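You operate a simulated robot arm through the tools that you are given. There is no shell and no other tool.

The job below is to be done with a simulated robot arm. You get a single attempt, and the scene is never put back.

JOB
Brush away the sand under the green tin and stand the tin back.
Fine: lift the tin into the small basket first; use the hand brush and put it back. What is to be rubbed or washed off counts as gone when no trace of it is left.

Only the result counts: the job must be done as asked and must still hold three seconds after the hand-in. Knocking over, shifting, dropping, spilling or breaking anything else fails it.

ROBOT AND FRAMES
A 7-joint arm with a two-finger parallel gripper on a trunk, on a base that moves. Base frame: it is fixed to the floor where the robot stands at the start and does not move with it; the origin is under the middle of the robot, x ahead of it, y to its left, z up. Units: mm, degrees, N and s.
With the tool pointing down near the work surface it reaches from about 300 to 720 mm from the robot's upright axis, wherever it stands. Its first joint turns from -166.0 to 166.0 degrees. Places, roughly: pass [500, 0, 800]; sand patch [500, 900, 800]. Payload 1.57 kg.
The tool frame sits at the grasp point between the pads (the TCP): z along the fingers, y along the line on which they close. The tips reach 30 mm beyond it. The gripper opens to 80 mm. The fingers are 17 mm wide and 12 mm thick; the gripper's body (40 by 82 mm) begins 80 mm behind the TCP.
Orientation is that of the tool frame in the base frame, as a unit quaternion [x, y, z, w]. With the fingers straight down and closing along the base's y, the tool's x points along the base's -x, its y along +y and its z along -z.

CONTROLS
- The arm moves only by the tool drive_tool. Its arguments are lists of equal length, an entry for each row: "rot": the turn, a rotation vector about the tool's x, y, z in degrees, a list of three; "translation": the shift along the tool's x, y, z in mm, a list of three; "gripper": the gripper command, from -1 (shut) to 1 (fully open), values between in proportion. In form: {"rot": [[rx, ry, rz], ...], "translation": [[tx, ty, tz], ...], "gripper": [gripper, ...]}. A call has 1 to 20 rows; each row is the pose to reach, as a shift and turn from the pose commanded when the call began, along the tool's axes at that moment. A row lasts 0.2 s, in which the tool goes at most 50 mm and 8.6 degrees; a call with a longer step from one row to the next is refused whole, and so is a gripper value outside its range. Where a pose cannot be reached the arm comes as near as it can. A force on the tool above 40 N (or 10 N above the force at the start of the call, whichever is more), or a blocked arm, ends the call early, and 0.2 s more pass. Each finger travels about 72 mm/s and halts on what it meets, pressing with about 39 N; the grip force reading is that of the motor and also rises with nothing between the fingers. The clock runs only during rows and for 0.2 s after the last one: add rows that repeat a pose to give the fingers time. It gives the time, the measured TCP pose, the force on the tool (base axes), the opening and the grip force at its end, in the units of the frame above (readings bear some noise), with the torque about the TCP (base axes, N m) and any sound that the robot's microphone picked up.
- Cameras (640 x 400 px; columns grow to the right, rows downward): "scene" is now at [0.9, 152.7, 1410.6]; the picture's right is [0.16, -0.99, 0.00], its down [-0.42, -0.07, -0.91] and it looks along [0.89, 0.14, -0.42] (base axes); focal length 263 px, centre (320, 200). "wrist" rides on the gripper at [72, -7, -122] in the tool frame; the picture's right is [0.09, 1.00, 0.00], its down [-0.84, 0.08, -0.54] and it looks along [-0.54, 0.05, 0.84] (tool axes); focal length 238 px, centre (320, 200). There is no depth. A picture from a camera that has moved, and an enlarged one, comes with that camera's place and axes in the base frame and with its lens.
- get_image(camera): a new picture of that camera. The clock stands still meanwhile.
- move_column(by): slides the trunk up (or, below 0, down) by that many mm; the arm and the scene camera ride with it, the base frame stays. It gives what a move gives, with no picture.
- steer(legs): drives the robot by 1 to 6 legs, each [ahead, left, turn to the left] in mm, mm and degrees, along the robot's own axes; the way and the turn of a leg run together, so that a leg with both is an arc; at most 1500 mm and 180 degrees a leg. The arm and the cameras ride along, it lands a little off, and it stops where it bumps. It gives what a move gives.
- pan_tilt(pan, tilt): turns the head with the scene camera to pan (to the left, within 86 degrees either way) and tilt (down, from -29 to 69), counted from straight ahead of the robot. It gives what a move gives.
- enlarge(camera, box): a new picture of the part [left, top, right, bottom] of that camera's present view, enlarged. The clock stands still meanwhile.
- sign_off(): hands the job in; it is judged then, once.

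Places have to be worked out from the pictures, the camera data and where the tool is seen. Open the gripper and draw the arm clear of the work before you hand the job in, unless the task says otherwise.

The tools are called after "Emit:" by a JSON object that holds its "fn" and its "kwargs". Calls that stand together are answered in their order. drive_tool: Moves the arm, as the interface text tells. Its arguments: {"type":"object","properties":{"rot":{"type":"array","items":{"type":"array","items":{"type":"number"}}},"translation":{"type":"array","items":{"type":"array","items":{"type":"number"}}},"gripper":{"type":"array","items":{"type":"number"}}},"required":["rot","translation","gripper"]} The other tools are called the same way: move_column (by) moves the trunk up or down; steer (legs) drives the base; pan_tilt (pan, tilt) turns the head that bears the scene camera; get_image (camera) takes a picture; enlarge (camera, box) takes an enlarged picture of a part of a camera's view; sign_off () hands the job in.

At the start:

```text
time: 0.0
tool_pos: [292.7, 305.3, 1111.1]
tool_rot: [0.0, 1.0, -0.001, -0.003]
ft_force: [0.5, 0.6, 0.7]
wrist_torque: [0.08, -0.01, -0.01]
grip_width: 80.1
gripper_force: 0.1
trunk travel left (down, up): [-50.0, 65.0]
robot x, y, heading: [2.5, -2.1, 0.1]
head pan, tilt (commanded): [67.7, 68.8]
```

scene: 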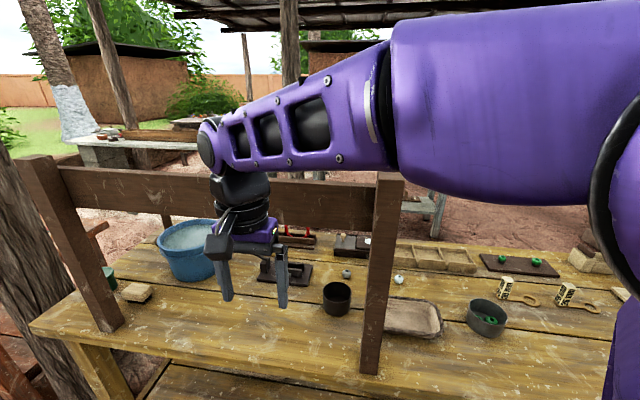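
wrist: 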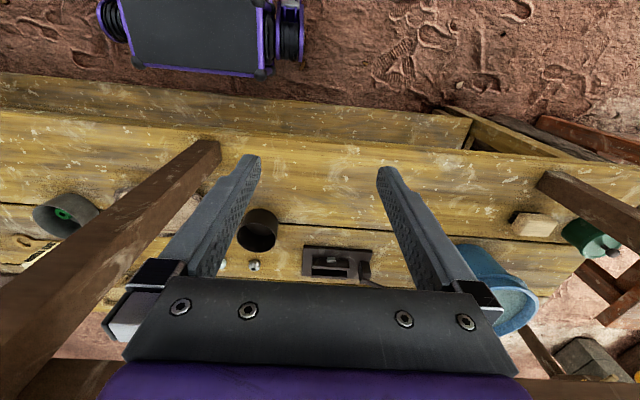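

I'll begin by taking fresh pictures to see the scene, as the head reading and the camera axes given don't quite match.

Emit:
{"fn": "get_image", "kwargs": {"camera": "scene"}}

Emit:
{"fn": "get_image", "kwargs": {"camera": "wrist"}}

```text
taken
camera scene: at [0.9, 152.7, 1410.6], right [0.16, -0.99, 0.0], down [-0.42, -0.07, -0.91], along [0.89, 0.14, -0.42], focal length 263 px, centre (320, 200)
```

scene: 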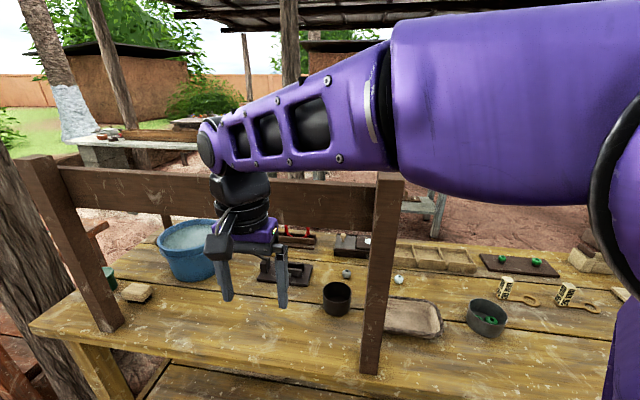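

```text
taken
camera wrist: at [221.9, 297.8, 1232.9], right [-0.09, 1.0, 0.0], down [0.84, 0.08, 0.54], along [0.53, 0.05, -0.84], focal length 238 px, centre (320, 200)
```

wrist: 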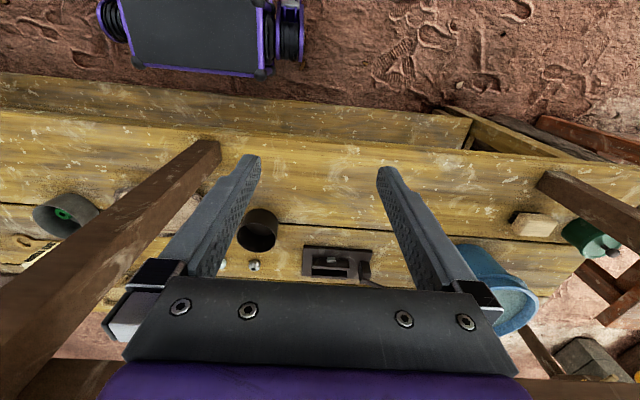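

The bench shows a post frame, a blue basin, a tray and several small things, but the tin and sand lie farther left near y≈900. I'll turn the head left to look there.

Emit:
{"fn": "pan_tilt", "kwargs": {"pan": 60, "tilt": 30}}

Emit:
{"fn": "get_image", "kwargs": {"camera": "scene"}}

```text
time: 1.1
tool_pos: [293.9, 306.0, 1109.6]
tool_rot: [0.0, 1.0, -0.001, -0.007]
ft_force: [-0.2, 0.5, -0.4]
wrist_torque: [-0.03, -0.03, 0.0]
grip_width: 79.9
gripper_force: 0.1
trunk travel left (down, up): [-50.0, 65.0]
robot x, y, heading: [0.2, 1.3, -0.2]
head pan, tilt (commanded): [60.0, 30.0]
```

```text
taken
camera scene: at [-0.1, 153.1, 1406.2], right [0.16, -0.99, 0.0], down [-0.46, -0.08, -0.88], along [0.87, 0.15, -0.47], focal length 263 px, centre (320, 200)
```

scene: 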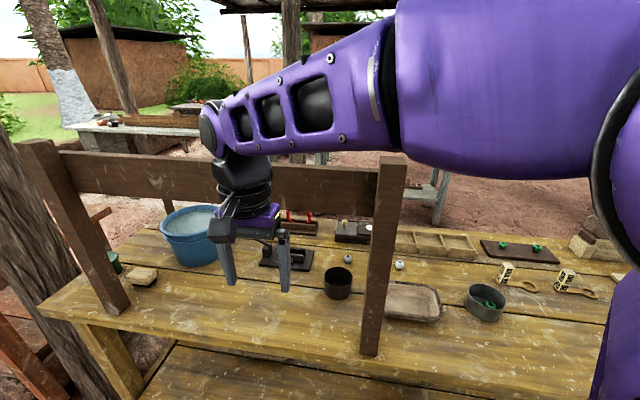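

The head hardly moved in pan (still about 10° left). I'll command it again and see whether it is slow or stuck.

Emit:
{"fn": "pan_tilt", "kwargs": {"pan": 60, "tilt": 30}}

Emit:
{"fn": "get_image", "kwargs": {"camera": "scene"}}

```text
time: 1.6
tool_pos: [293.0, 305.8, 1109.4]
tool_rot: [0.0, 1.0, -0.001, -0.005]
ft_force: [-0.9, 0.2, 0.6]
wrist_torque: [0.02, -0.05, 0.0]
grip_width: 79.8
gripper_force: 0.0
trunk travel left (down, up): [-50.0, 65.0]
robot x, y, heading: [2.3, 1.1, -0.0]
head pan, tilt (commanded): [60.0, 30.0]
```

```text
taken
camera scene: at [0.0, 152.9, 1406.3], right [0.16, -0.99, 0.0], down [-0.46, -0.08, -0.89], along [0.87, 0.14, -0.47], focal length 263 px, centre (320, 200)
```

scene: 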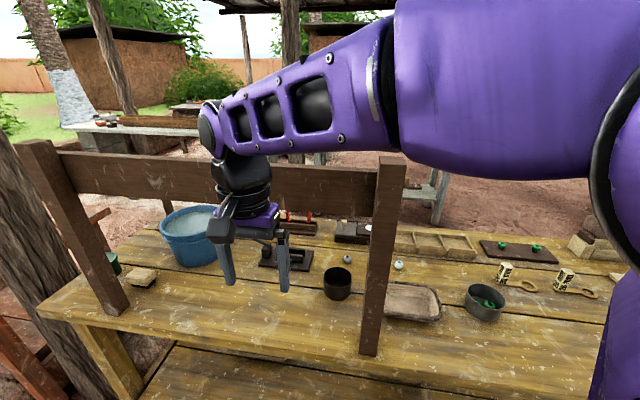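

The pan doesn't respond to 60°. I'll test with another pan value to learn whether something blocks it.

Emit:
{"fn": "pan_tilt", "kwargs": {"pan": -20, "tilt": 40}}

Emit:
{"fn": "get_image", "kwargs": {"camera": "scene"}}

```text
time: 3.2
tool_pos: [293.9, 305.0, 1112.0]
tool_rot: [0.0, 1.0, 0.0, -0.003]
ft_force: [0.8, -0.1, -0.2]
wrist_torque: [0.0, 0.03, 0.0]
grip_width: 79.8
gripper_force: 0.1
trunk travel left (down, up): [-50.0, 65.0]
robot x, y, heading: [0.7, 1.9, 0.2]
head pan, tilt (commanded): [-20.0, 40.0]
```

```text
taken
camera scene: at [-10.2, 109.1, 1387.3], right [-0.34, -0.94, 0.0], down [-0.6, 0.22, -0.77], along [0.72, -0.26, -0.64], focal length 263 px, centre (320, 200)
```

scene: 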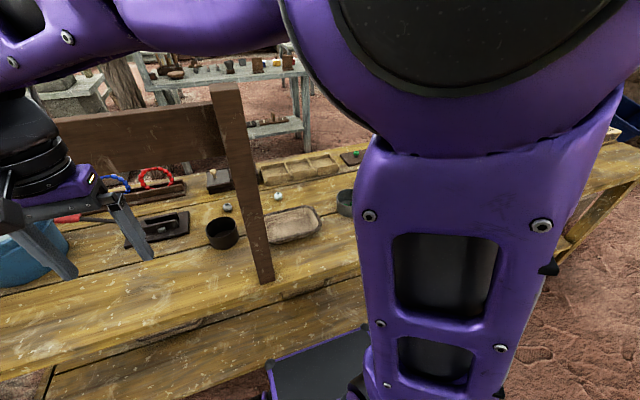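

Panning right works, so something limits it on the left. I'll try a left pan with a lower tilt to see how far it goes.

Emit:
{"fn": "pan_tilt", "kwargs": {"pan": 40, "tilt": 45}}

Emit:
{"fn": "get_image", "kwargs": {"camera": "scene"}}

```text
time: 4.5
tool_pos: [293.5, 305.8, 1110.5]
tool_rot: [0.0, 1.0, -0.002, -0.007]
ft_force: [0.3, -0.5, 0.0]
wrist_torque: [0.01, 0.02, -0.04]
grip_width: 79.9
gripper_force: 0.1
trunk travel left (down, up): [-50.0, 65.0]
robot x, y, heading: [-0.9, 0.5, 0.3]
head pan, tilt (commanded): [40.0, 45.0]
```

```text
taken
camera scene: at [-6.5, 143.3, 1384.6], right [0.06, -1.0, 0.0], down [-0.67, -0.04, -0.75], along [0.74, 0.05, -0.67], focal length 263 px, centre (320, 200)
```

scene: 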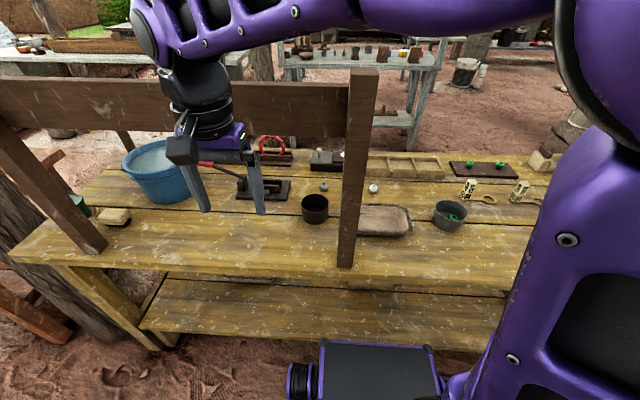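

The pan ended at only about 4°. I'll send the same command again to see if it's still moving.

Emit:
{"fn": "pan_tilt", "kwargs": {"pan": 40, "tilt": 45}}

Emit:
{"fn": "get_image", "kwargs": {"camera": "scene"}}

```text
time: 5.1
tool_pos: [293.6, 305.8, 1109.8]
tool_rot: [0.0, 1.0, -0.001, -0.006]
ft_force: [-0.1, -0.1, 0.1]
wrist_torque: [-0.01, -0.01, 0.0]
grip_width: 80.0
gripper_force: 0.0
trunk travel left (down, up): [-50.0, 65.0]
robot x, y, heading: [-0.5, 0.9, 0.2]
head pan, tilt (commanded): [40.0, 45.0]
```

```text
taken
camera scene: at [-6.6, 143.2, 1384.5], right [0.06, -1.0, 0.0], down [-0.67, -0.04, -0.74], along [0.74, 0.05, -0.67], focal length 263 px, centre (320, 200)
```

scene: 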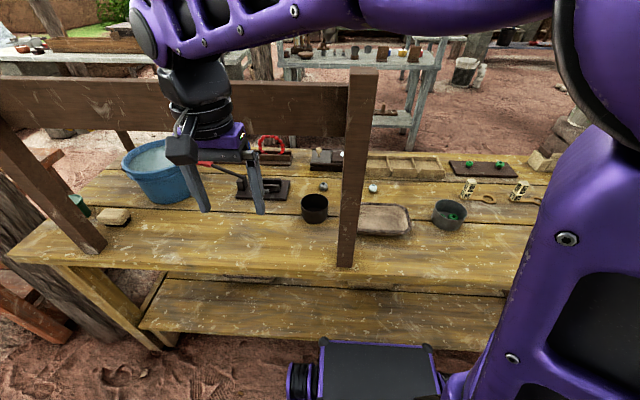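

The arm itself seems to limit the head. I'll enlarge the regions of interest to identify the things on the bench.

Emit:
{"fn": "enlarge", "kwargs": {"camera": "scene", "box": [60, 120, 320, 280]}}

Emit:
{"fn": "enlarge", "kwargs": {"camera": "scene", "box": [290, 130, 560, 260]}}

Emit:
{"fn": "enlarge", "kwargs": {"camera": "wrist", "box": [440, 80, 640, 400]}}

```text
2.46 times, centred on (190, 200) of scene
camera zoom: at [-6.6, 143.2, 1384.5], right [0.06, -1.0, 0.0], down [-0.67, -0.04, -0.74], along [0.74, 0.05, -0.67], focal length 646 px, centre (640, 200)
```

zoom: 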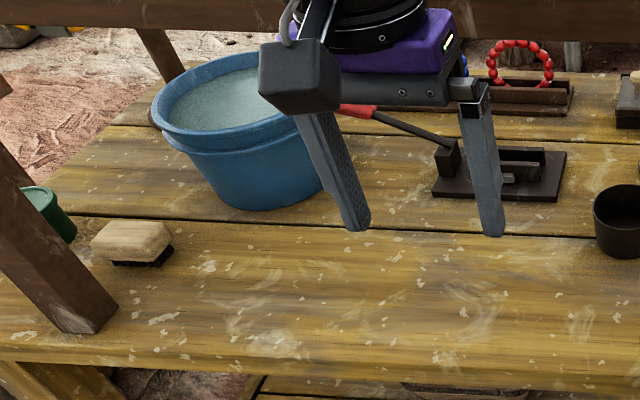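

```text
2.37 times, centred on (425, 195) of scene
camera zoom: at [-6.6, 143.2, 1384.5], right [0.06, -1.0, 0.0], down [-0.67, -0.04, -0.74], along [0.74, 0.05, -0.67], focal length 622 px, centre (71, 212)
```

zoom: 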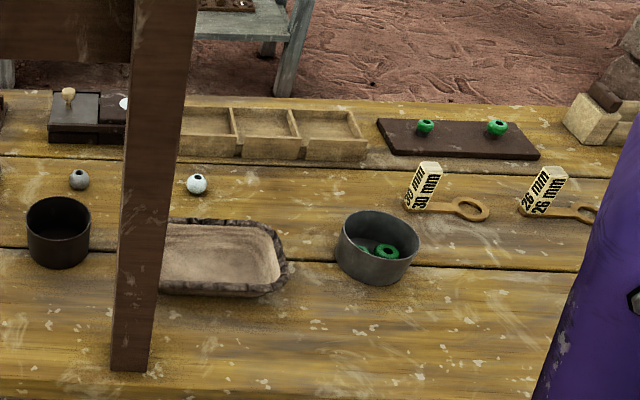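

```text
1.25 times, centred on (540, 240) of wrist
camera zoom: at [223.0, 297.9, 1231.5], right [-0.09, 1.0, 0.0], down [0.84, 0.08, 0.53], along [0.53, 0.05, -0.85], focal length 298 px, centre (45, 150)
```

zoom: 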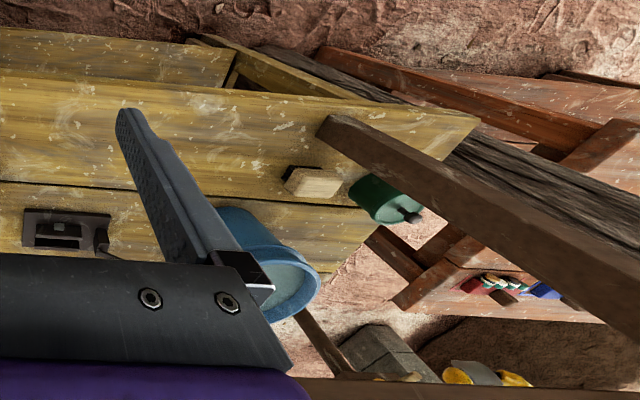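

The hand brush is the wood block at about [530, 820] and the green tin stands left of the left post at about [560, 950]. I need to know what stands to the left (the trunk and brown planks) before driving, so I'll enlarge those parts.

Emit:
{"fn": "enlarge", "kwargs": {"camera": "scene", "box": [0, 160, 240, 400]}}

Emit:
{"fn": "enlarge", "kwargs": {"camera": "wrist", "box": [400, 0, 640, 240]}}

```text
1.67 times, centred on (120, 280) of scene
camera zoom: at [-6.6, 143.2, 1384.5], right [0.06, -1.0, 0.0], down [-0.67, -0.04, -0.74], along [0.74, 0.05, -0.67], focal length 438 px, centre (653, 67)
```

zoom: 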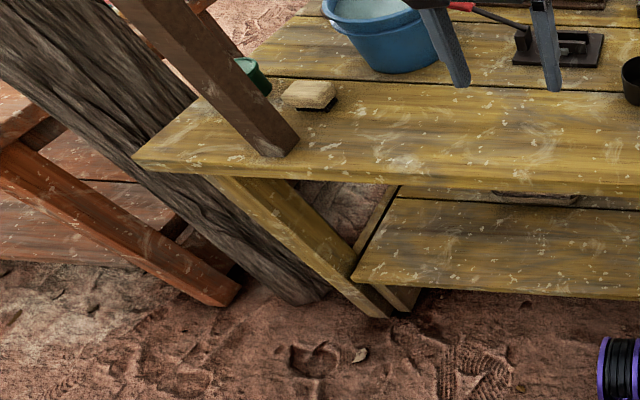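

```text
1.67 times, centred on (520, 120) of wrist
camera zoom: at [223.0, 297.9, 1231.5], right [-0.09, 1.0, 0.0], down [0.84, 0.08, 0.53], along [0.53, 0.05, -0.85], focal length 397 px, centre (-13, 333)
```

zoom: 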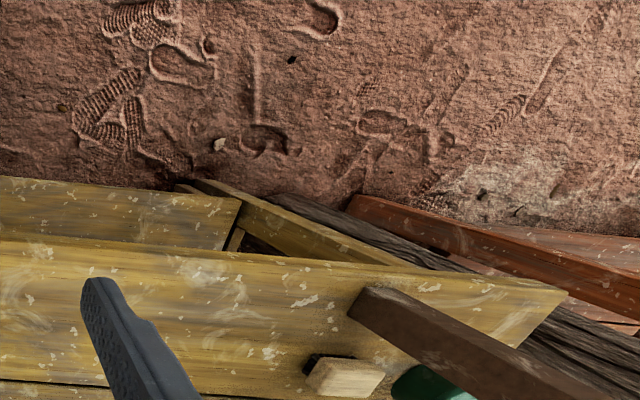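

The bench leg (404, 985), trunk (420, 1220) and the next table's leg (406, 1475) all line up at x≈400, so the aisle on my side seems free. I'll look right and behind before backing off.

Emit:
{"fn": "pan_tilt", "kwargs": {"pan": -86, "tilt": 35}}

Emit:
{"fn": "get_image", "kwargs": {"camera": "scene"}}

```text
time: 7.2
tool_pos: [293.1, 303.8, 1111.8]
tool_rot: [0.001, 1.0, 0.0, -0.003]
ft_force: [0.1, -0.8, -0.5]
wrist_torque: [0.0, 0.0, -0.01]
grip_width: 80.0
gripper_force: 0.0
trunk travel left (down, up): [-50.0, 65.0]
robot x, y, heading: [-1.7, -2.6, 0.1]
head pan, tilt (commanded): [-85.9, 35.0]
```

```text
taken
camera scene: at [-59.3, 56.1, 1393.6], right [-0.94, -0.35, 0.0], down [-0.21, 0.55, -0.81], along [0.29, -0.76, -0.59], focal length 263 px, centre (320, 200)
```

scene: 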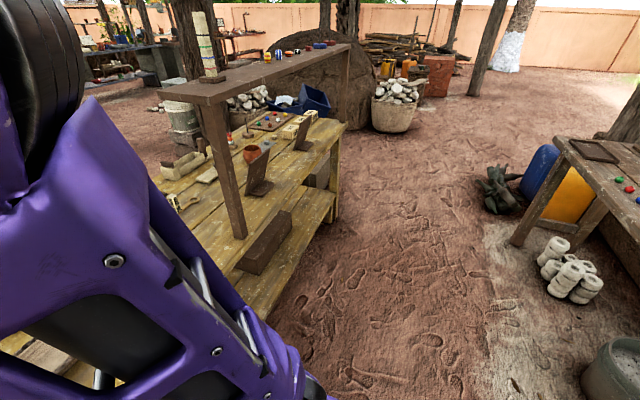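

Behind me there is free floor out to roughly x≈-900. I'll back off 250 mm and then strafe left in two steps, keeping clear of the bench line.

Emit:
{"fn": "steer", "kwargs": {"legs": [[-250, 0, 0], [0, 400, 0]]}}

Emit:
{"fn": "pan_tilt", "kwargs": {"pan": 5, "tilt": 30}}

Emit:
{"fn": "get_image", "kwargs": {"camera": "scene"}}

Emit:
{"fn": "get_image", "kwargs": {"camera": "wrist"}}

```text
time: 13.0
tool_pos: [47.1, 703.7, 1111.7]
tool_rot: [0.004, 1.0, 0.0, -0.002]
ft_force: [-0.4, -0.4, 0.6]
wrist_torque: [0.03, -0.02, -0.03]
grip_width: 80.2
gripper_force: 0.0
trunk travel left (down, up): [-50.0, 65.0]
robot x, y, heading: [-251.2, 399.9, -0.2]
head pan, tilt (commanded): [-85.9, 35.0]
```

```text
time: 14.6
tool_pos: [46.3, 705.0, 1111.4]
tool_rot: [0.004, 1.0, 0.0, -0.002]
ft_force: [0.6, 0.1, 0.4]
wrist_torque: [-0.02, -0.06, -0.02]
grip_width: 80.0
gripper_force: 0.0
trunk travel left (down, up): [-50.0, 65.0]
robot x, y, heading: [-248.7, 394.5, -0.3]
head pan, tilt (commanded): [5.0, 30.0]
```

```text
taken
camera scene: at [-248.1, 546.2, 1402.6], right [0.08, -1.0, 0.0], down [-0.5, -0.04, -0.87], along [0.86, 0.07, -0.5], focal length 263 px, centre (320, 200)
```

scene: 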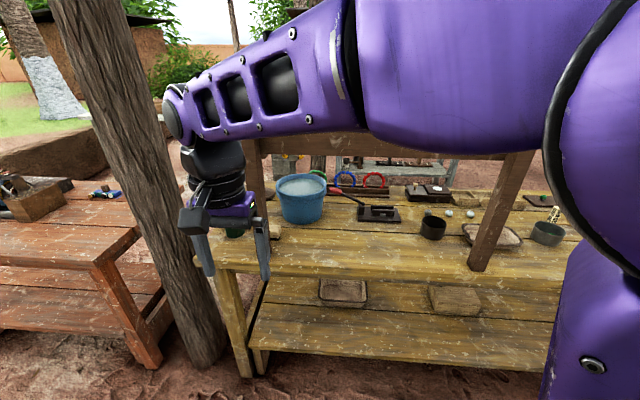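

```text
taken
camera wrist: at [-25.4, 696.7, 1233.0], right [-0.09, 1.0, 0.0], down [0.84, 0.07, 0.54], along [0.54, 0.05, -0.84], focal length 238 px, centre (320, 200)
```

wrist: 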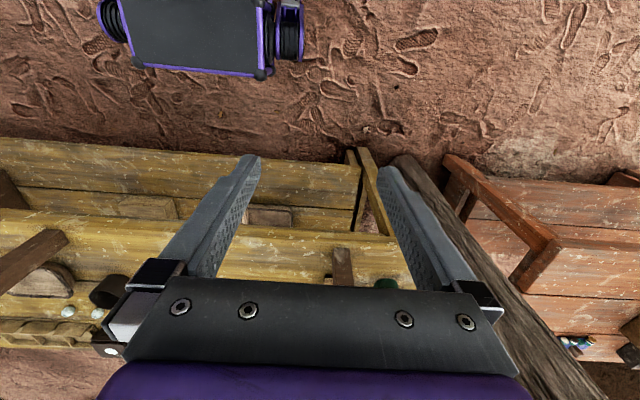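

Two items stand on the lower shelf; one could be the small basket. Enlarging them.

Emit:
{"fn": "enlarge", "kwargs": {"camera": "scene", "box": [280, 250, 500, 340]}}

Emit:
{"fn": "enlarge", "kwargs": {"camera": "scene", "box": [180, 150, 400, 290]}}

Emit:
{"fn": "enlarge", "kwargs": {"camera": "scene", "box": [0, 140, 200, 300]}}

```text
2.91 times, centred on (390, 295) of scene
camera zoom: at [-248.1, 546.2, 1402.6], right [0.08, -1.0, 0.0], down [-0.5, -0.04, -0.87], along [0.86, 0.07, -0.5], focal length 764 px, centre (116, -76)
```

zoom: 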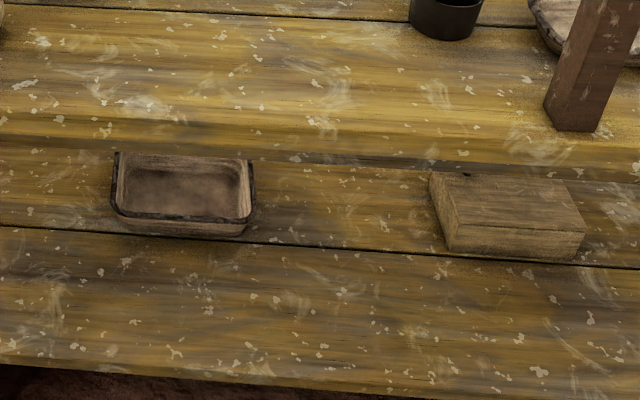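

```text
2.86 times, centred on (290, 220) of scene
camera zoom: at [-248.1, 546.2, 1402.6], right [0.08, -1.0, 0.0], down [-0.5, -0.04, -0.87], along [0.86, 0.07, -0.5], focal length 750 px, centre (406, 143)
```

zoom: 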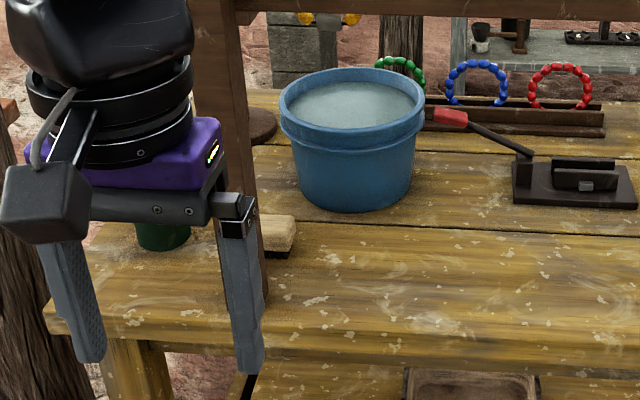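

```text
2.50 times, centred on (100, 220) of scene
camera zoom: at [-248.1, 546.2, 1402.6], right [0.08, -1.0, 0.0], down [-0.5, -0.04, -0.87], along [0.86, 0.07, -0.5], focal length 656 px, centre (870, 150)
```

zoom: 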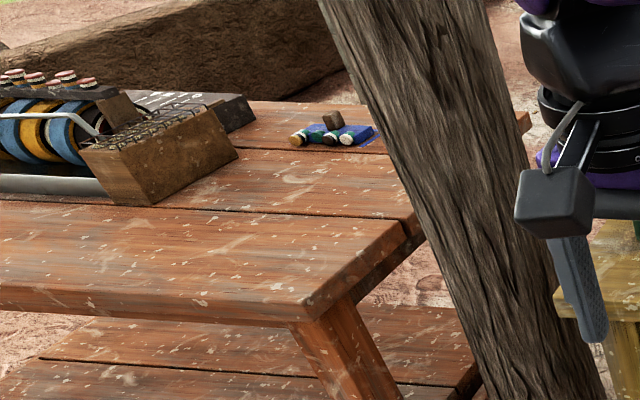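

The small basket may be the round brown thing behind the post next to the blue tub. I'll strafe further left for a clearer view.

Emit:
{"fn": "steer", "kwargs": {"legs": [[0, 450, 0]]}}

Emit:
{"fn": "pan_tilt", "kwargs": {"pan": -15, "tilt": 30}}

Emit:
{"fn": "get_image", "kwargs": {"camera": "scene"}}

Emit:
{"fn": "get_image", "kwargs": {"camera": "wrist"}}

```text
time: 19.5
tool_pos: [47.5, 1151.6, 1111.6]
tool_rot: [0.001, 1.0, -0.001, -0.002]
ft_force: [-0.2, -0.2, 0.5]
wrist_torque: [-0.01, -0.02, 0.01]
grip_width: 80.3
gripper_force: 0.1
trunk travel left (down, up): [-50.0, 65.0]
robot x, y, heading: [-245.6, 845.5, -0.5]
head pan, tilt (commanded): [5.0, 30.0]
```

```text
time: 20.3
tool_pos: [48.8, 1151.4, 1111.6]
tool_rot: [0.001, 1.0, -0.001, -0.003]
ft_force: [0.9, -0.3, 0.1]
wrist_torque: [-0.05, -0.01, 0.02]
grip_width: 79.9
gripper_force: 0.1
trunk travel left (down, up): [-50.0, 65.0]
robot x, y, heading: [-245.1, 849.7, -0.2]
head pan, tilt (commanded): [-15.0, 30.0]
```

```text
taken
camera scene: at [-249.2, 962.2, 1402.7], right [-0.26, -0.97, 0.0], down [-0.48, 0.13, -0.87], along [0.84, -0.23, -0.5], focal length 263 px, centre (320, 200)
```

scene: 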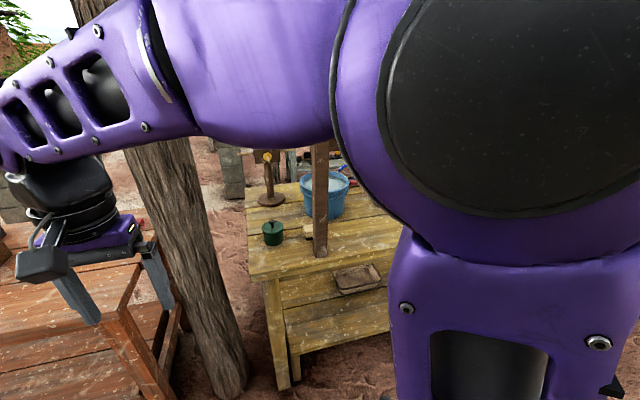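

```text
taken
camera wrist: at [-24.0, 1144.4, 1232.9], right [-0.09, 1.0, 0.0], down [0.84, 0.07, 0.54], along [0.54, 0.05, -0.84], focal length 238 px, centre (320, 200)
```

wrist: 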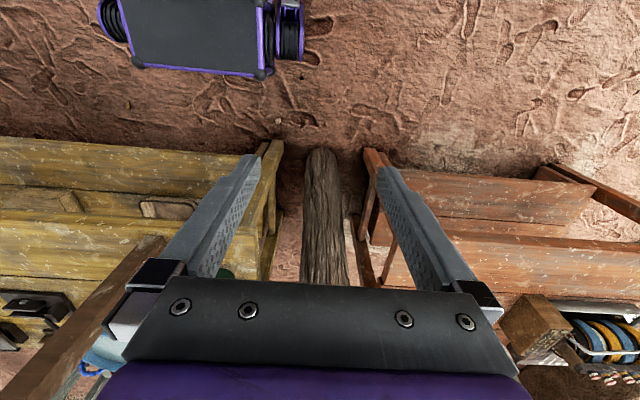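

Emit:
{"fn": "enlarge", "kwargs": {"camera": "scene", "box": [230, 140, 400, 300]}}

```text
2.50 times, centred on (315, 220) of scene
camera zoom: at [-249.2, 962.2, 1402.7], right [-0.26, -0.97, 0.0], down [-0.48, 0.13, -0.87], along [0.84, -0.23, -0.5], focal length 656 px, centre (332, 150)
```

zoom: 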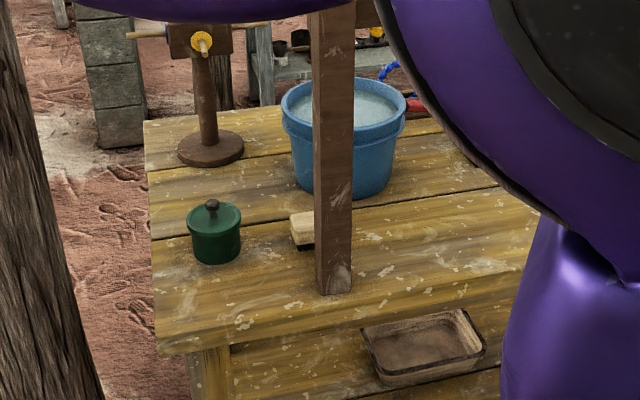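

The tin (with a lid knob) stands around [520, 925]; the brush is by the tub. I must find the small basket; I'll enlarge the tray on the lower shelf and the nearby area.

Emit:
{"fn": "enlarge", "kwargs": {"camera": "scene", "box": [320, 250, 400, 300]}}

Emit:
{"fn": "enlarge", "kwargs": {"camera": "wrist", "box": [0, 150, 240, 380]}}

Emit:
{"fn": "enlarge", "kwargs": {"camera": "wrist", "box": [460, 220, 640, 400]}}

```text
8.00 times, centred on (360, 275) of scene
camera zoom: at [-249.2, 962.2, 1402.7], right [-0.26, -0.97, 0.0], down [-0.48, 0.13, -0.87], along [0.84, -0.23, -0.5], focal length 2100 px, centre (0, -400)
```

zoom: 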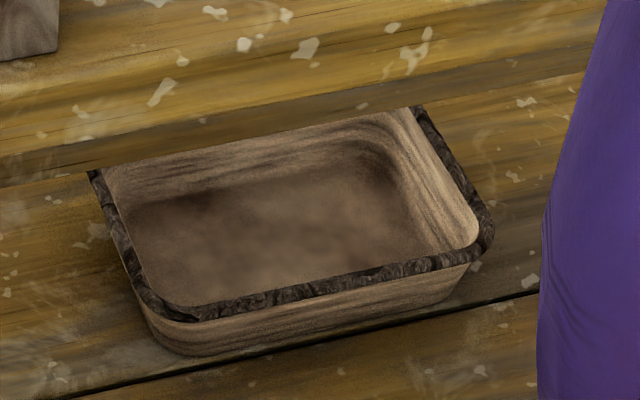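

```text
1.74 times, centred on (120, 265) of wrist
camera zoom: at [-24.0, 1144.4, 1232.9], right [-0.09, 1.0, 0.0], down [0.84, 0.07, 0.54], along [0.54, 0.05, -0.84], focal length 414 px, centre (668, 87)
```

zoom: 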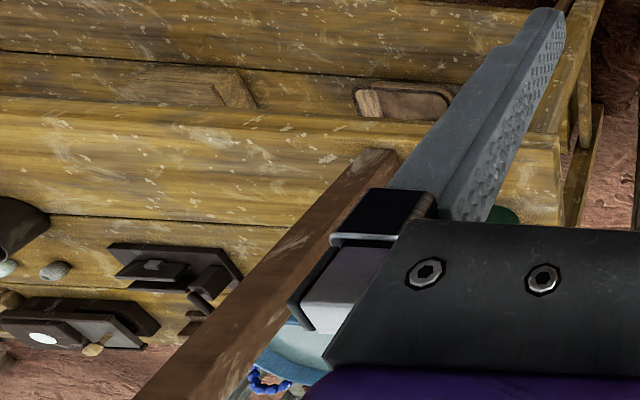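

```text
2.22 times, centred on (550, 310) of wrist
camera zoom: at [-24.0, 1144.4, 1232.9], right [-0.09, 1.0, 0.0], down [0.84, 0.07, 0.54], along [0.54, 0.05, -0.84], focal length 530 px, centre (-191, -44)
```

zoom: 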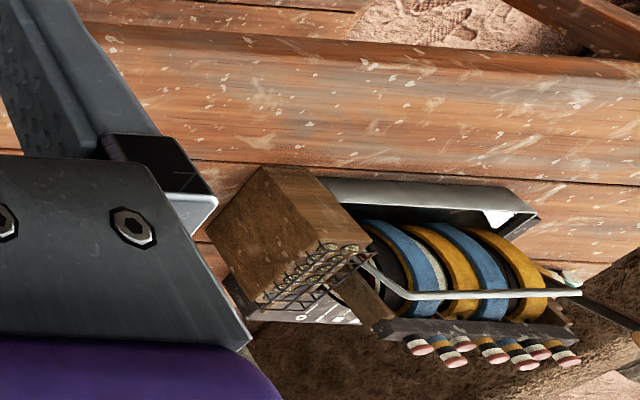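

The only basket-like things so far are the two bark-rimmed trays: a smaller one on the bench near [560, 0] and a bigger one on the lower shelf. First I'll swing the arm to point straight ahead (robot is backed off, so that's clear), which should free the head for a proper survey.

Emit:
{"fn": "drive_tool", "kwargs": {"rot": [[0, 0, 0], [0, 0, 0], [0, 0, 0], [0, 0, 0], [0, 0, 0], [0, 0, 0], [0, 0, 0], [0, 0, 0]], "translation": [[-20, -38, 0], [-40, -76, 0], [-60, -114, 0], [-80, -152, 0], [-100, -190, 0], [-120, -228, 0], [-140, -265, 0], [-157, -300, 0]], "gripper": [1, 1, 1, 1, 1, 1, 1, 1]}}

Emit:
{"fn": "pan_tilt", "kwargs": {"pan": 30, "tilt": 30}}

Emit:
{"fn": "get_image", "kwargs": {"camera": "scene"}}

Emit:
{"fn": "get_image", "kwargs": {"camera": "wrist"}}

```text
time: 22.1
tool_pos: [203.5, 852.8, 1110.8]
tool_rot: [0.003, 1.0, -0.001, -0.004]
ft_force: [0.1, -0.1, 1.2]
wrist_torque: [0.01, -0.01, 0.03]
grip_width: 80.0
gripper_force: 0.0
trunk travel left (down, up): [-50.0, 65.0]
robot x, y, heading: [-247.1, 848.4, 0.1]
head pan, tilt (commanded): [-15.0, 30.0]
```

```text
time: 23.2
tool_pos: [203.6, 852.6, 1110.7]
tool_rot: [0.002, 1.0, 0.0, -0.002]
ft_force: [0.4, 0.5, -0.1]
wrist_torque: [0.0, 0.03, 0.02]
grip_width: 80.1
gripper_force: 0.1
trunk travel left (down, up): [-50.0, 65.0]
robot x, y, heading: [-244.3, 850.3, -0.1]
head pan, tilt (commanded): [30.0, 30.0]
```

```text
taken
camera scene: at [-258.0, 1030.7, 1402.7], right [0.5, -0.87, 0.0], down [-0.43, -0.25, -0.87], along [0.75, 0.43, -0.5], focal length 263 px, centre (320, 200)
```

scene: 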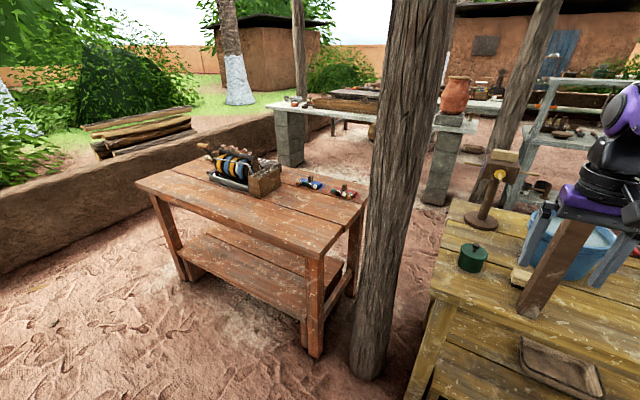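

```text
taken
camera wrist: at [131.7, 844.9, 1232.5], right [-0.09, 1.0, 0.0], down [0.84, 0.07, 0.54], along [0.54, 0.05, -0.84], focal length 238 px, centre (320, 200)
```

wrist: 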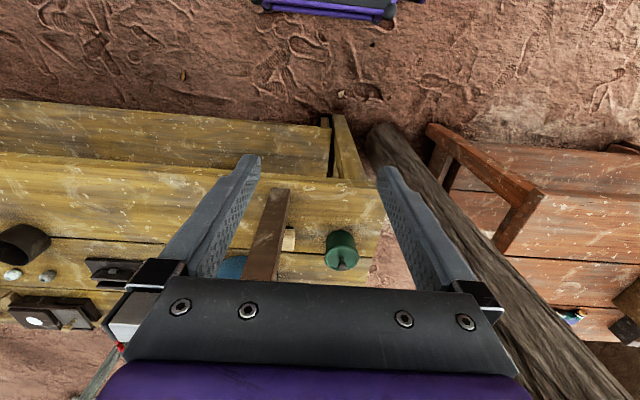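

The head is free now. I'll aim it at the bench's left end and its middle.

Emit:
{"fn": "pan_tilt", "kwargs": {"pan": 2, "tilt": 32}}

Emit:
{"fn": "get_image", "kwargs": {"camera": "scene"}}

Emit:
{"fn": "enlarge", "kwargs": {"camera": "scene", "box": [230, 130, 480, 290]}}

```text
time: 24.1
tool_pos: [203.1, 852.9, 1111.1]
tool_rot: [0.002, 1.0, 0.0, -0.002]
ft_force: [-0.2, 0.3, 0.8]
wrist_torque: [0.0, 0.0, -0.03]
grip_width: 80.1
gripper_force: 0.0
trunk travel left (down, up): [-50.0, 65.0]
robot x, y, heading: [-246.3, 849.1, -0.1]
head pan, tilt (commanded): [2.0, 32.0]
```

```text
taken
camera scene: at [-247.0, 988.7, 1399.5], right [0.03, -1.0, 0.0], down [-0.53, -0.02, -0.85], along [0.85, 0.03, -0.53], focal length 263 px, centre (320, 200)
```

scene: 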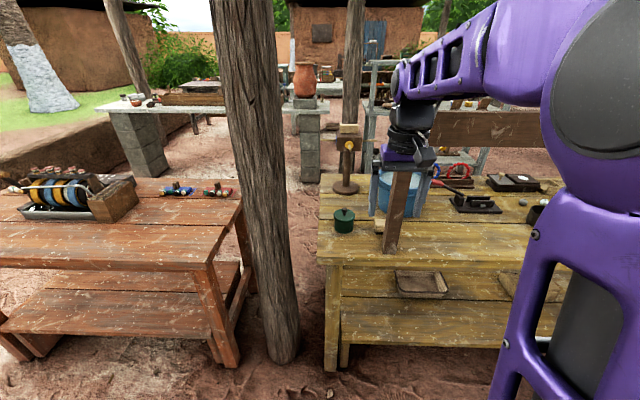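

```text
2.50 times, centred on (355, 210) of scene
camera zoom: at [-247.0, 988.7, 1399.5], right [0.03, -1.0, 0.0], down [-0.53, -0.02, -0.85], along [0.85, 0.03, -0.53], focal length 656 px, centre (232, 175)
```

zoom: 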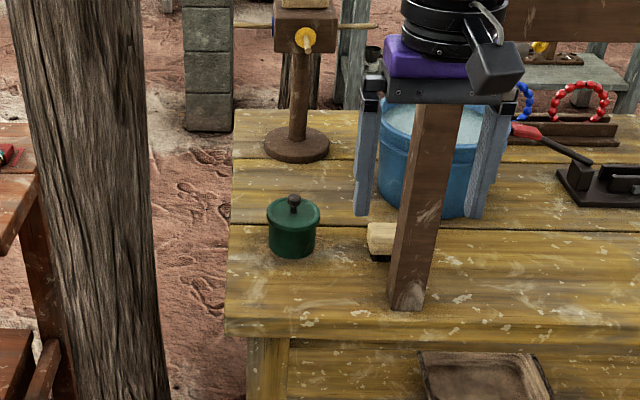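

The bench's left end, tin (~[525, 928]), post (400, 784) and trunk are clear now. Next I'll strafe back to the pass to inspect the bark-rimmed tray there, the likely small basket.

Emit:
{"fn": "steer", "kwargs": {"legs": [[0, -800, 0]]}}

Emit:
{"fn": "pan_tilt", "kwargs": {"pan": -5, "tilt": 32}}

Emit:
{"fn": "get_image", "kwargs": {"camera": "scene"}}

Emit:
{"fn": "get_image", "kwargs": {"camera": "wrist"}}

```text
time: 32.3
tool_pos: [200.4, 46.6, 1111.3]
tool_rot: [0.001, 1.0, 0.001, -0.003]
ft_force: [-0.7, -0.3, 0.2]
wrist_torque: [-0.01, -0.02, -0.02]
grip_width: 79.9
gripper_force: 0.0
trunk travel left (down, up): [-50.0, 65.0]
robot x, y, heading: [-250.3, 37.9, -0.3]
head pan, tilt (commanded): [2.0, 32.0]
```

```text
time: 33.0
tool_pos: [200.7, 46.4, 1110.8]
tool_rot: [0.001, 1.0, 0.0, -0.003]
ft_force: [0.4, 0.0, -0.4]
wrist_torque: [-0.01, 0.02, -0.02]
grip_width: 80.1
gripper_force: 0.0
trunk travel left (down, up): [-50.0, 65.0]
robot x, y, heading: [-246.5, 42.9, -0.2]
head pan, tilt (commanded): [-5.0, 32.0]
```

```text
taken
camera scene: at [-249.9, 171.4, 1399.5], right [-0.09, -1.0, 0.0], down [-0.53, 0.05, -0.85], along [0.84, -0.08, -0.53], focal length 263 px, centre (320, 200)
```

scene: 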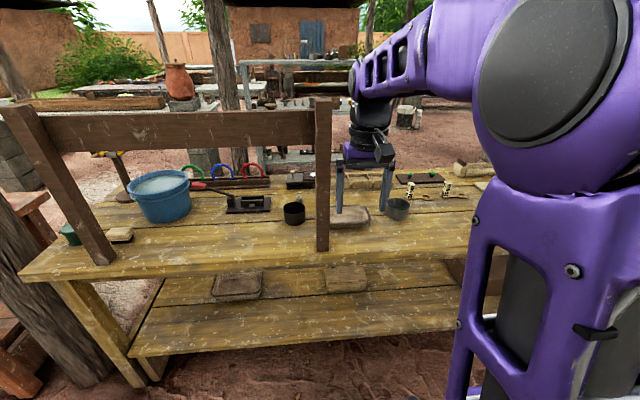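

```text
taken
camera wrist: at [129.3, 38.6, 1232.5], right [-0.09, 1.0, 0.0], down [0.84, 0.08, 0.54], along [0.53, 0.05, -0.84], focal length 238 px, centre (320, 200)
```

wrist: 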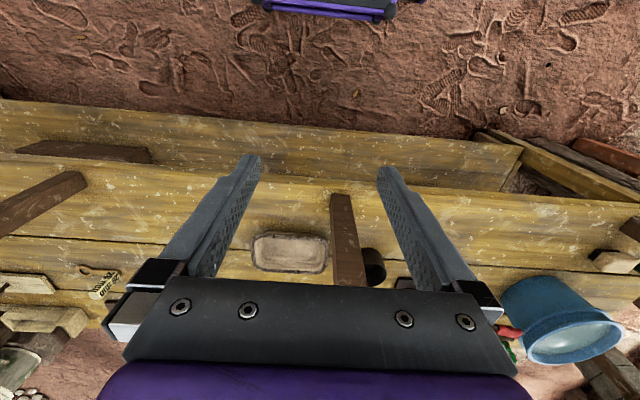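

Emit:
{"fn": "enlarge", "kwargs": {"camera": "wrist", "box": [220, 200, 380, 300]}}

Emit:
{"fn": "enlarge", "kwargs": {"camera": "wrist", "box": [0, 130, 200, 400]}}

Emit:
{"fn": "enlarge", "kwargs": {"camera": "scene", "box": [260, 150, 500, 300]}}

```text
4.00 times, centred on (300, 250) of wrist
camera zoom: at [129.3, 38.6, 1232.5], right [-0.09, 1.0, 0.0], down [0.84, 0.08, 0.54], along [0.53, 0.05, -0.84], focal length 953 px, centre (400, 0)
```

zoom: 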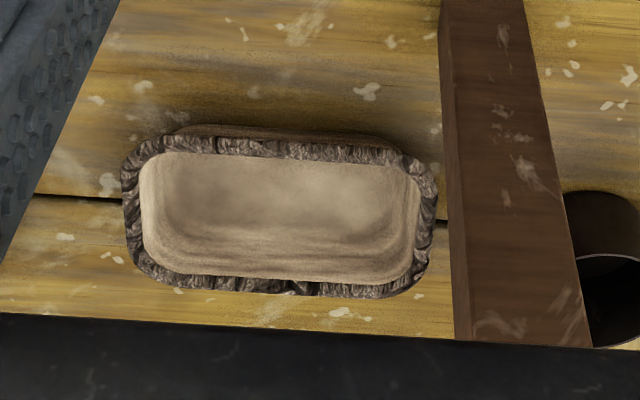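

```text
1.48 times, centred on (100, 265) of wrist
camera zoom: at [129.3, 38.6, 1232.5], right [-0.09, 1.0, 0.0], down [0.84, 0.08, 0.54], along [0.53, 0.05, -0.84], focal length 353 px, centre (646, 104)
```

zoom: 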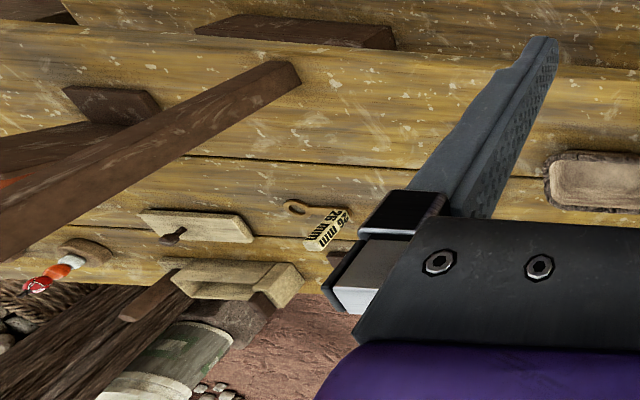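

```text
2.67 times, centred on (380, 225) of scene
camera zoom: at [-249.9, 171.4, 1399.5], right [-0.09, -1.0, 0.0], down [-0.53, 0.05, -0.85], along [0.84, -0.08, -0.53], focal length 700 px, centre (160, 133)
```

zoom: 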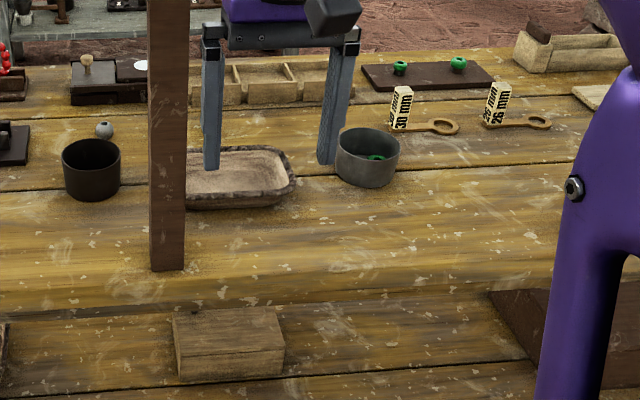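

The tray at the pass is about 185×128 mm, smaller than the one on the shelf (223 mm). I'll check the right end of the bench too for any other basket before deciding.

Emit:
{"fn": "pan_tilt", "kwargs": {"pan": -70, "tilt": 30}}

Emit:
{"fn": "get_image", "kwargs": {"camera": "scene"}}

Emit:
{"fn": "enlarge", "kwargs": {"camera": "scene", "box": [60, 20, 400, 230]}}

```text
time: 34.3
tool_pos: [200.1, 46.1, 1110.7]
tool_rot: [0.002, 1.0, 0.0, -0.003]
ft_force: [-0.2, 0.1, 0.6]
wrist_torque: [-0.05, -0.01, -0.03]
grip_width: 80.1
gripper_force: 0.0
trunk travel left (down, up): [-50.0, 65.0]
robot x, y, heading: [-248.3, 41.5, -0.0]
head pan, tilt (commanded): [-70.0, 30.0]
```

```text
taken
camera scene: at [-308.3, 94.3, 1402.6], right [-0.94, -0.34, 0.0], down [-0.17, 0.47, -0.87], along [0.29, -0.81, -0.5], focal length 263 px, centre (320, 200)
```

scene: 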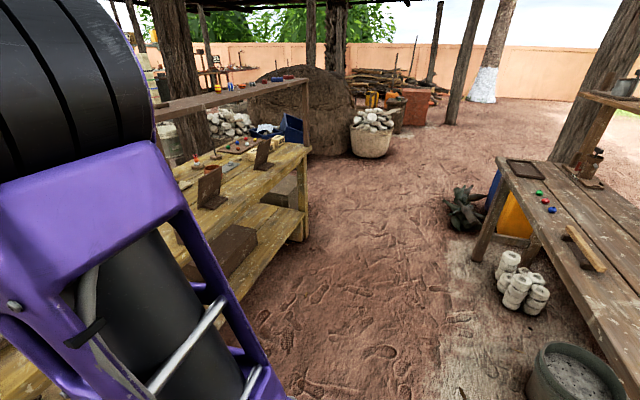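

```text
1.88 times, centred on (230, 125) of scene
camera zoom: at [-308.3, 94.3, 1402.6], right [-0.94, -0.34, 0.0], down [-0.17, 0.47, -0.87], along [0.29, -0.81, -0.5], focal length 494 px, centre (489, 341)
```

zoom: 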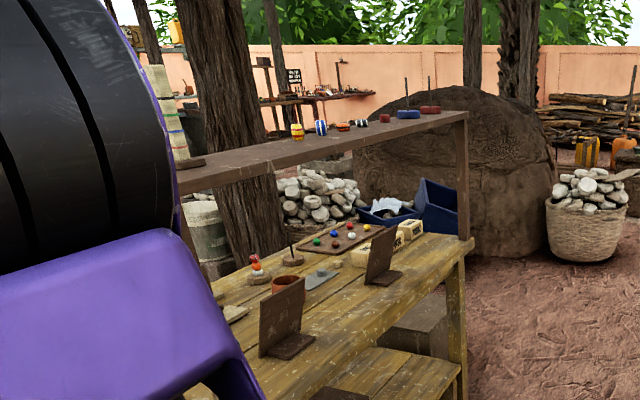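

No other basket on the right end, so the bark-rimmed tray at the pass (~[547, 8]) is the small basket. Now I'll go to the tin: strafe left 920, then ahead 200, the arm passing between post and trunk at z 1110.

Emit:
{"fn": "steer", "kwargs": {"legs": [[0, 920, 0]]}}

Emit:
{"fn": "pan_tilt", "kwargs": {"pan": 5, "tilt": 35}}

Emit:
{"fn": "get_image", "kwargs": {"camera": "scene"}}

```text
time: 43.5
tool_pos: [202.8, 964.6, 1111.7]
tool_rot: [0.001, 1.0, 0.0, -0.003]
ft_force: [-0.8, 0.2, -1.0]
wrist_torque: [0.0, 0.01, 0.01]
grip_width: 80.5
gripper_force: 0.1
trunk travel left (down, up): [-50.0, 65.0]
robot x, y, heading: [-245.0, 959.2, -0.1]
head pan, tilt (commanded): [-70.0, 30.0]
```

```text
time: 45.0
tool_pos: [203.7, 966.1, 1111.3]
tool_rot: [0.001, 1.0, 0.0, -0.002]
ft_force: [0.5, 0.2, 0.3]
wrist_torque: [-0.01, 0.0, 0.01]
grip_width: 79.6
gripper_force: 0.0
trunk travel left (down, up): [-50.0, 65.0]
robot x, y, heading: [-247.5, 962.2, -0.4]
head pan, tilt (commanded): [5.0, 35.0]
```

```text
taken
camera scene: at [-248.7, 1105.5, 1394.9], right [0.08, -1.0, 0.0], down [-0.57, -0.05, -0.82], along [0.82, 0.07, -0.57], focal length 263 px, centre (320, 200)
```

scene: 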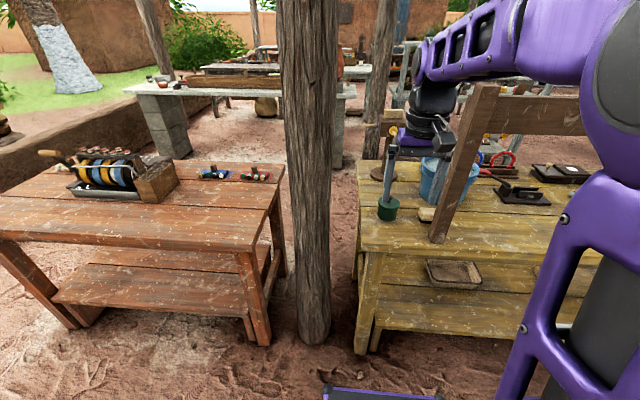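

The way ahead between trunk (~[500, 1200]) and post (y<805) is clear. Driving ahead 200 mm.

Emit:
{"fn": "steer", "kwargs": {"legs": [[200, 0, 0]]}}

Emit:
{"fn": "get_image", "kwargs": {"camera": "scene"}}

Emit:
{"fn": "get_image", "kwargs": {"camera": "wrist"}}

```text
time: 46.6
tool_pos: [402.1, 964.6, 1111.9]
tool_rot: [0.001, 1.0, 0.0, -0.002]
ft_force: [0.7, -0.2, -0.2]
wrist_torque: [0.01, -0.02, 0.0]
grip_width: 80.1
gripper_force: 0.0
trunk travel left (down, up): [-50.0, 65.0]
robot x, y, heading: [-45.9, 957.3, 0.0]
head pan, tilt (commanded): [5.0, 35.0]
```

```text
taken
camera scene: at [-49.7, 1105.0, 1394.9], right [0.09, -1.0, 0.0], down [-0.57, -0.05, -0.82], along [0.82, 0.07, -0.57], focal length 263 px, centre (320, 200)
```

scene: 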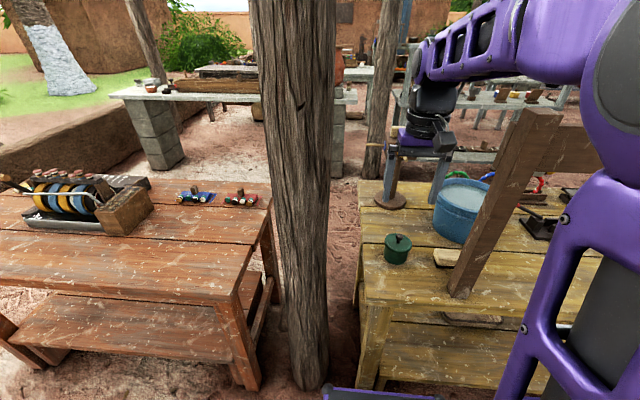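

```text
taken
camera wrist: at [331.0, 957.1, 1232.6], right [-0.09, 1.0, 0.0], down [0.84, 0.08, 0.54], along [0.54, 0.05, -0.84], focal length 238 px, centre (320, 200)
```

wrist: 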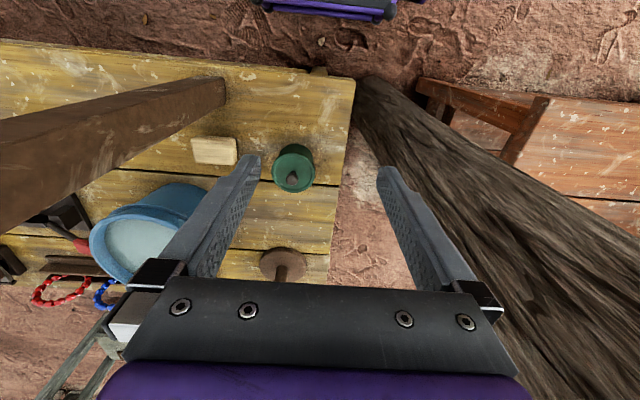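

Tin, brush and post are visible in the wrist view. Enlarging the tin and brush for measurements.

Emit:
{"fn": "enlarge", "kwargs": {"camera": "wrist", "box": [180, 110, 340, 210]}}

Emit:
{"fn": "enlarge", "kwargs": {"camera": "scene", "box": [350, 210, 510, 310]}}

```text
4.00 times, centred on (260, 160) of wrist
camera zoom: at [331.0, 957.1, 1232.6], right [-0.09, 1.0, 0.0], down [0.84, 0.08, 0.54], along [0.54, 0.05, -0.84], focal length 953 px, centre (560, 360)
```

zoom: 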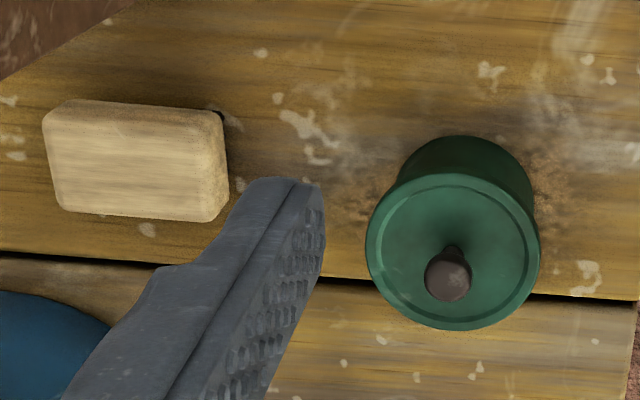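

```text
4.00 times, centred on (430, 260) of scene
camera zoom: at [-49.7, 1105.0, 1394.9], right [0.09, -1.0, 0.0], down [-0.57, -0.05, -0.82], along [0.82, 0.07, -0.57], focal length 1050 px, centre (-120, -40)
```

zoom: 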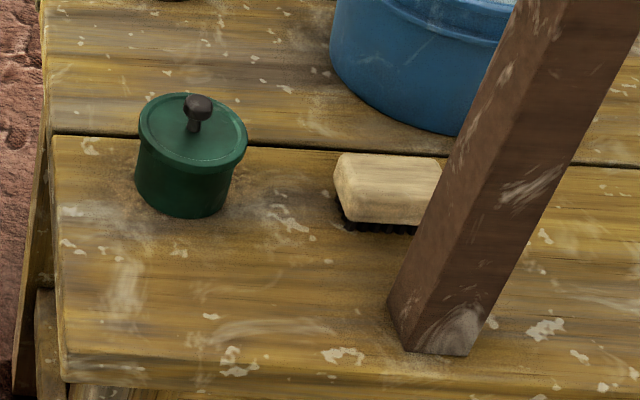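

Triangulating both views puts the tin's lid centre at about (516, 928, 866), lid Ø≈74 mm, with a faint brown sand ring around its foot. I'll move above it with the fingers open, tips kept above the knob, then check alignment.

Emit:
{"fn": "drive_tool", "kwargs": {"rot": [[0, 0, 0], [0, 0, 0], [0, 0, 0], [0, 0, 0], [0, 0, 0], [0, 0, 0], [0, 0, 0], [0, 0, 0]], "translation": [[-30, -9, 0], [-60, -18, 0], [-90, -28, 0], [-114, -36.6, 0], [-114, -36.6, 40], [-114, -36.6, 80], [-114, -36.6, 120], [-114, -36.6, 150]], "gripper": [1, 1, 1, 1, 1, 1, 1, 1]}}

Emit:
{"fn": "get_image", "kwargs": {"camera": "wrist"}}

Emit:
{"fn": "get_image", "kwargs": {"camera": "scene"}}

```text
time: 48.4
tool_pos: [516.0, 928.1, 959.8]
tool_rot: [0.001, 1.0, -0.001, -0.003]
ft_force: [0.5, 0.4, 0.5]
wrist_torque: [0.02, 0.0, 0.01]
grip_width: 80.1
gripper_force: 0.0
trunk travel left (down, up): [-50.0, 65.0]
robot x, y, heading: [-50.2, 959.8, -0.2]
head pan, tilt (commanded): [5.0, 35.0]
```

```text
taken
camera wrist: at [444.2, 919.5, 1081.5], right [-0.09, 1.0, 0.0], down [0.84, 0.08, 0.54], along [0.54, 0.05, -0.84], focal length 238 px, centre (320, 200)
```

wrist: 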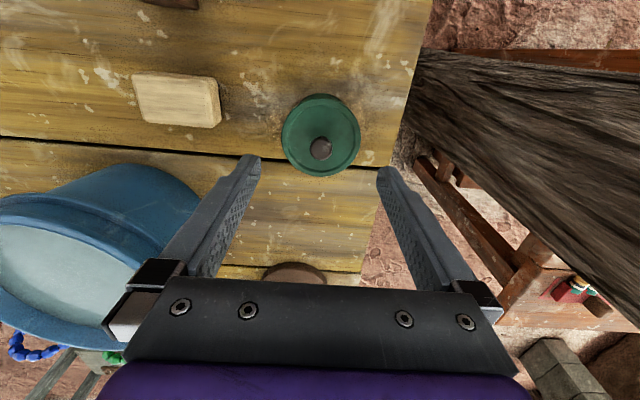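

```text
taken
camera scene: at [-49.7, 1105.0, 1394.9], right [0.09, -1.0, 0.0], down [-0.57, -0.05, -0.82], along [0.82, 0.07, -0.57], focal length 263 px, centre (320, 200)
```

scene: 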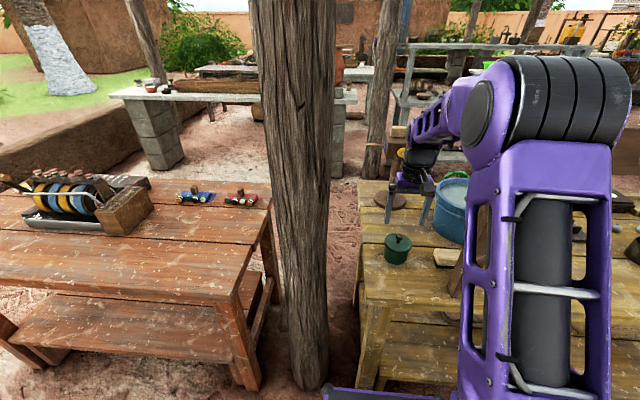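

Emit:
{"fn": "enlarge", "kwargs": {"camera": "wrist", "box": [240, 80, 400, 180]}}

Emit:
{"fn": "enlarge", "kwargs": {"camera": "scene", "box": [360, 160, 480, 280]}}

```text
4.00 times, centred on (320, 130) of wrist
camera zoom: at [444.2, 919.5, 1081.5], right [-0.09, 1.0, 0.0], down [0.84, 0.08, 0.54], along [0.54, 0.05, -0.84], focal length 953 px, centre (320, 480)
```

zoom: 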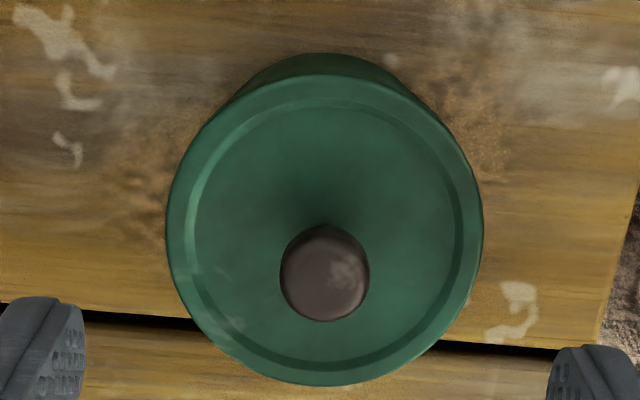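

```text
3.33 times, centred on (420, 220) of scene
camera zoom: at [-49.7, 1105.0, 1394.9], right [0.09, -1.0, 0.0], down [-0.57, -0.05, -0.82], along [0.82, 0.07, -0.57], focal length 875 px, centre (-13, 133)
```

zoom: 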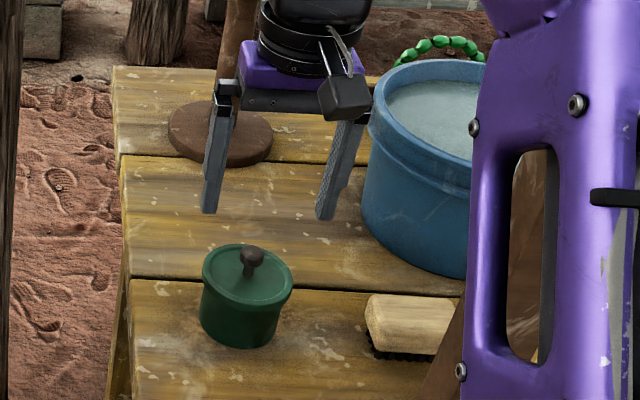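

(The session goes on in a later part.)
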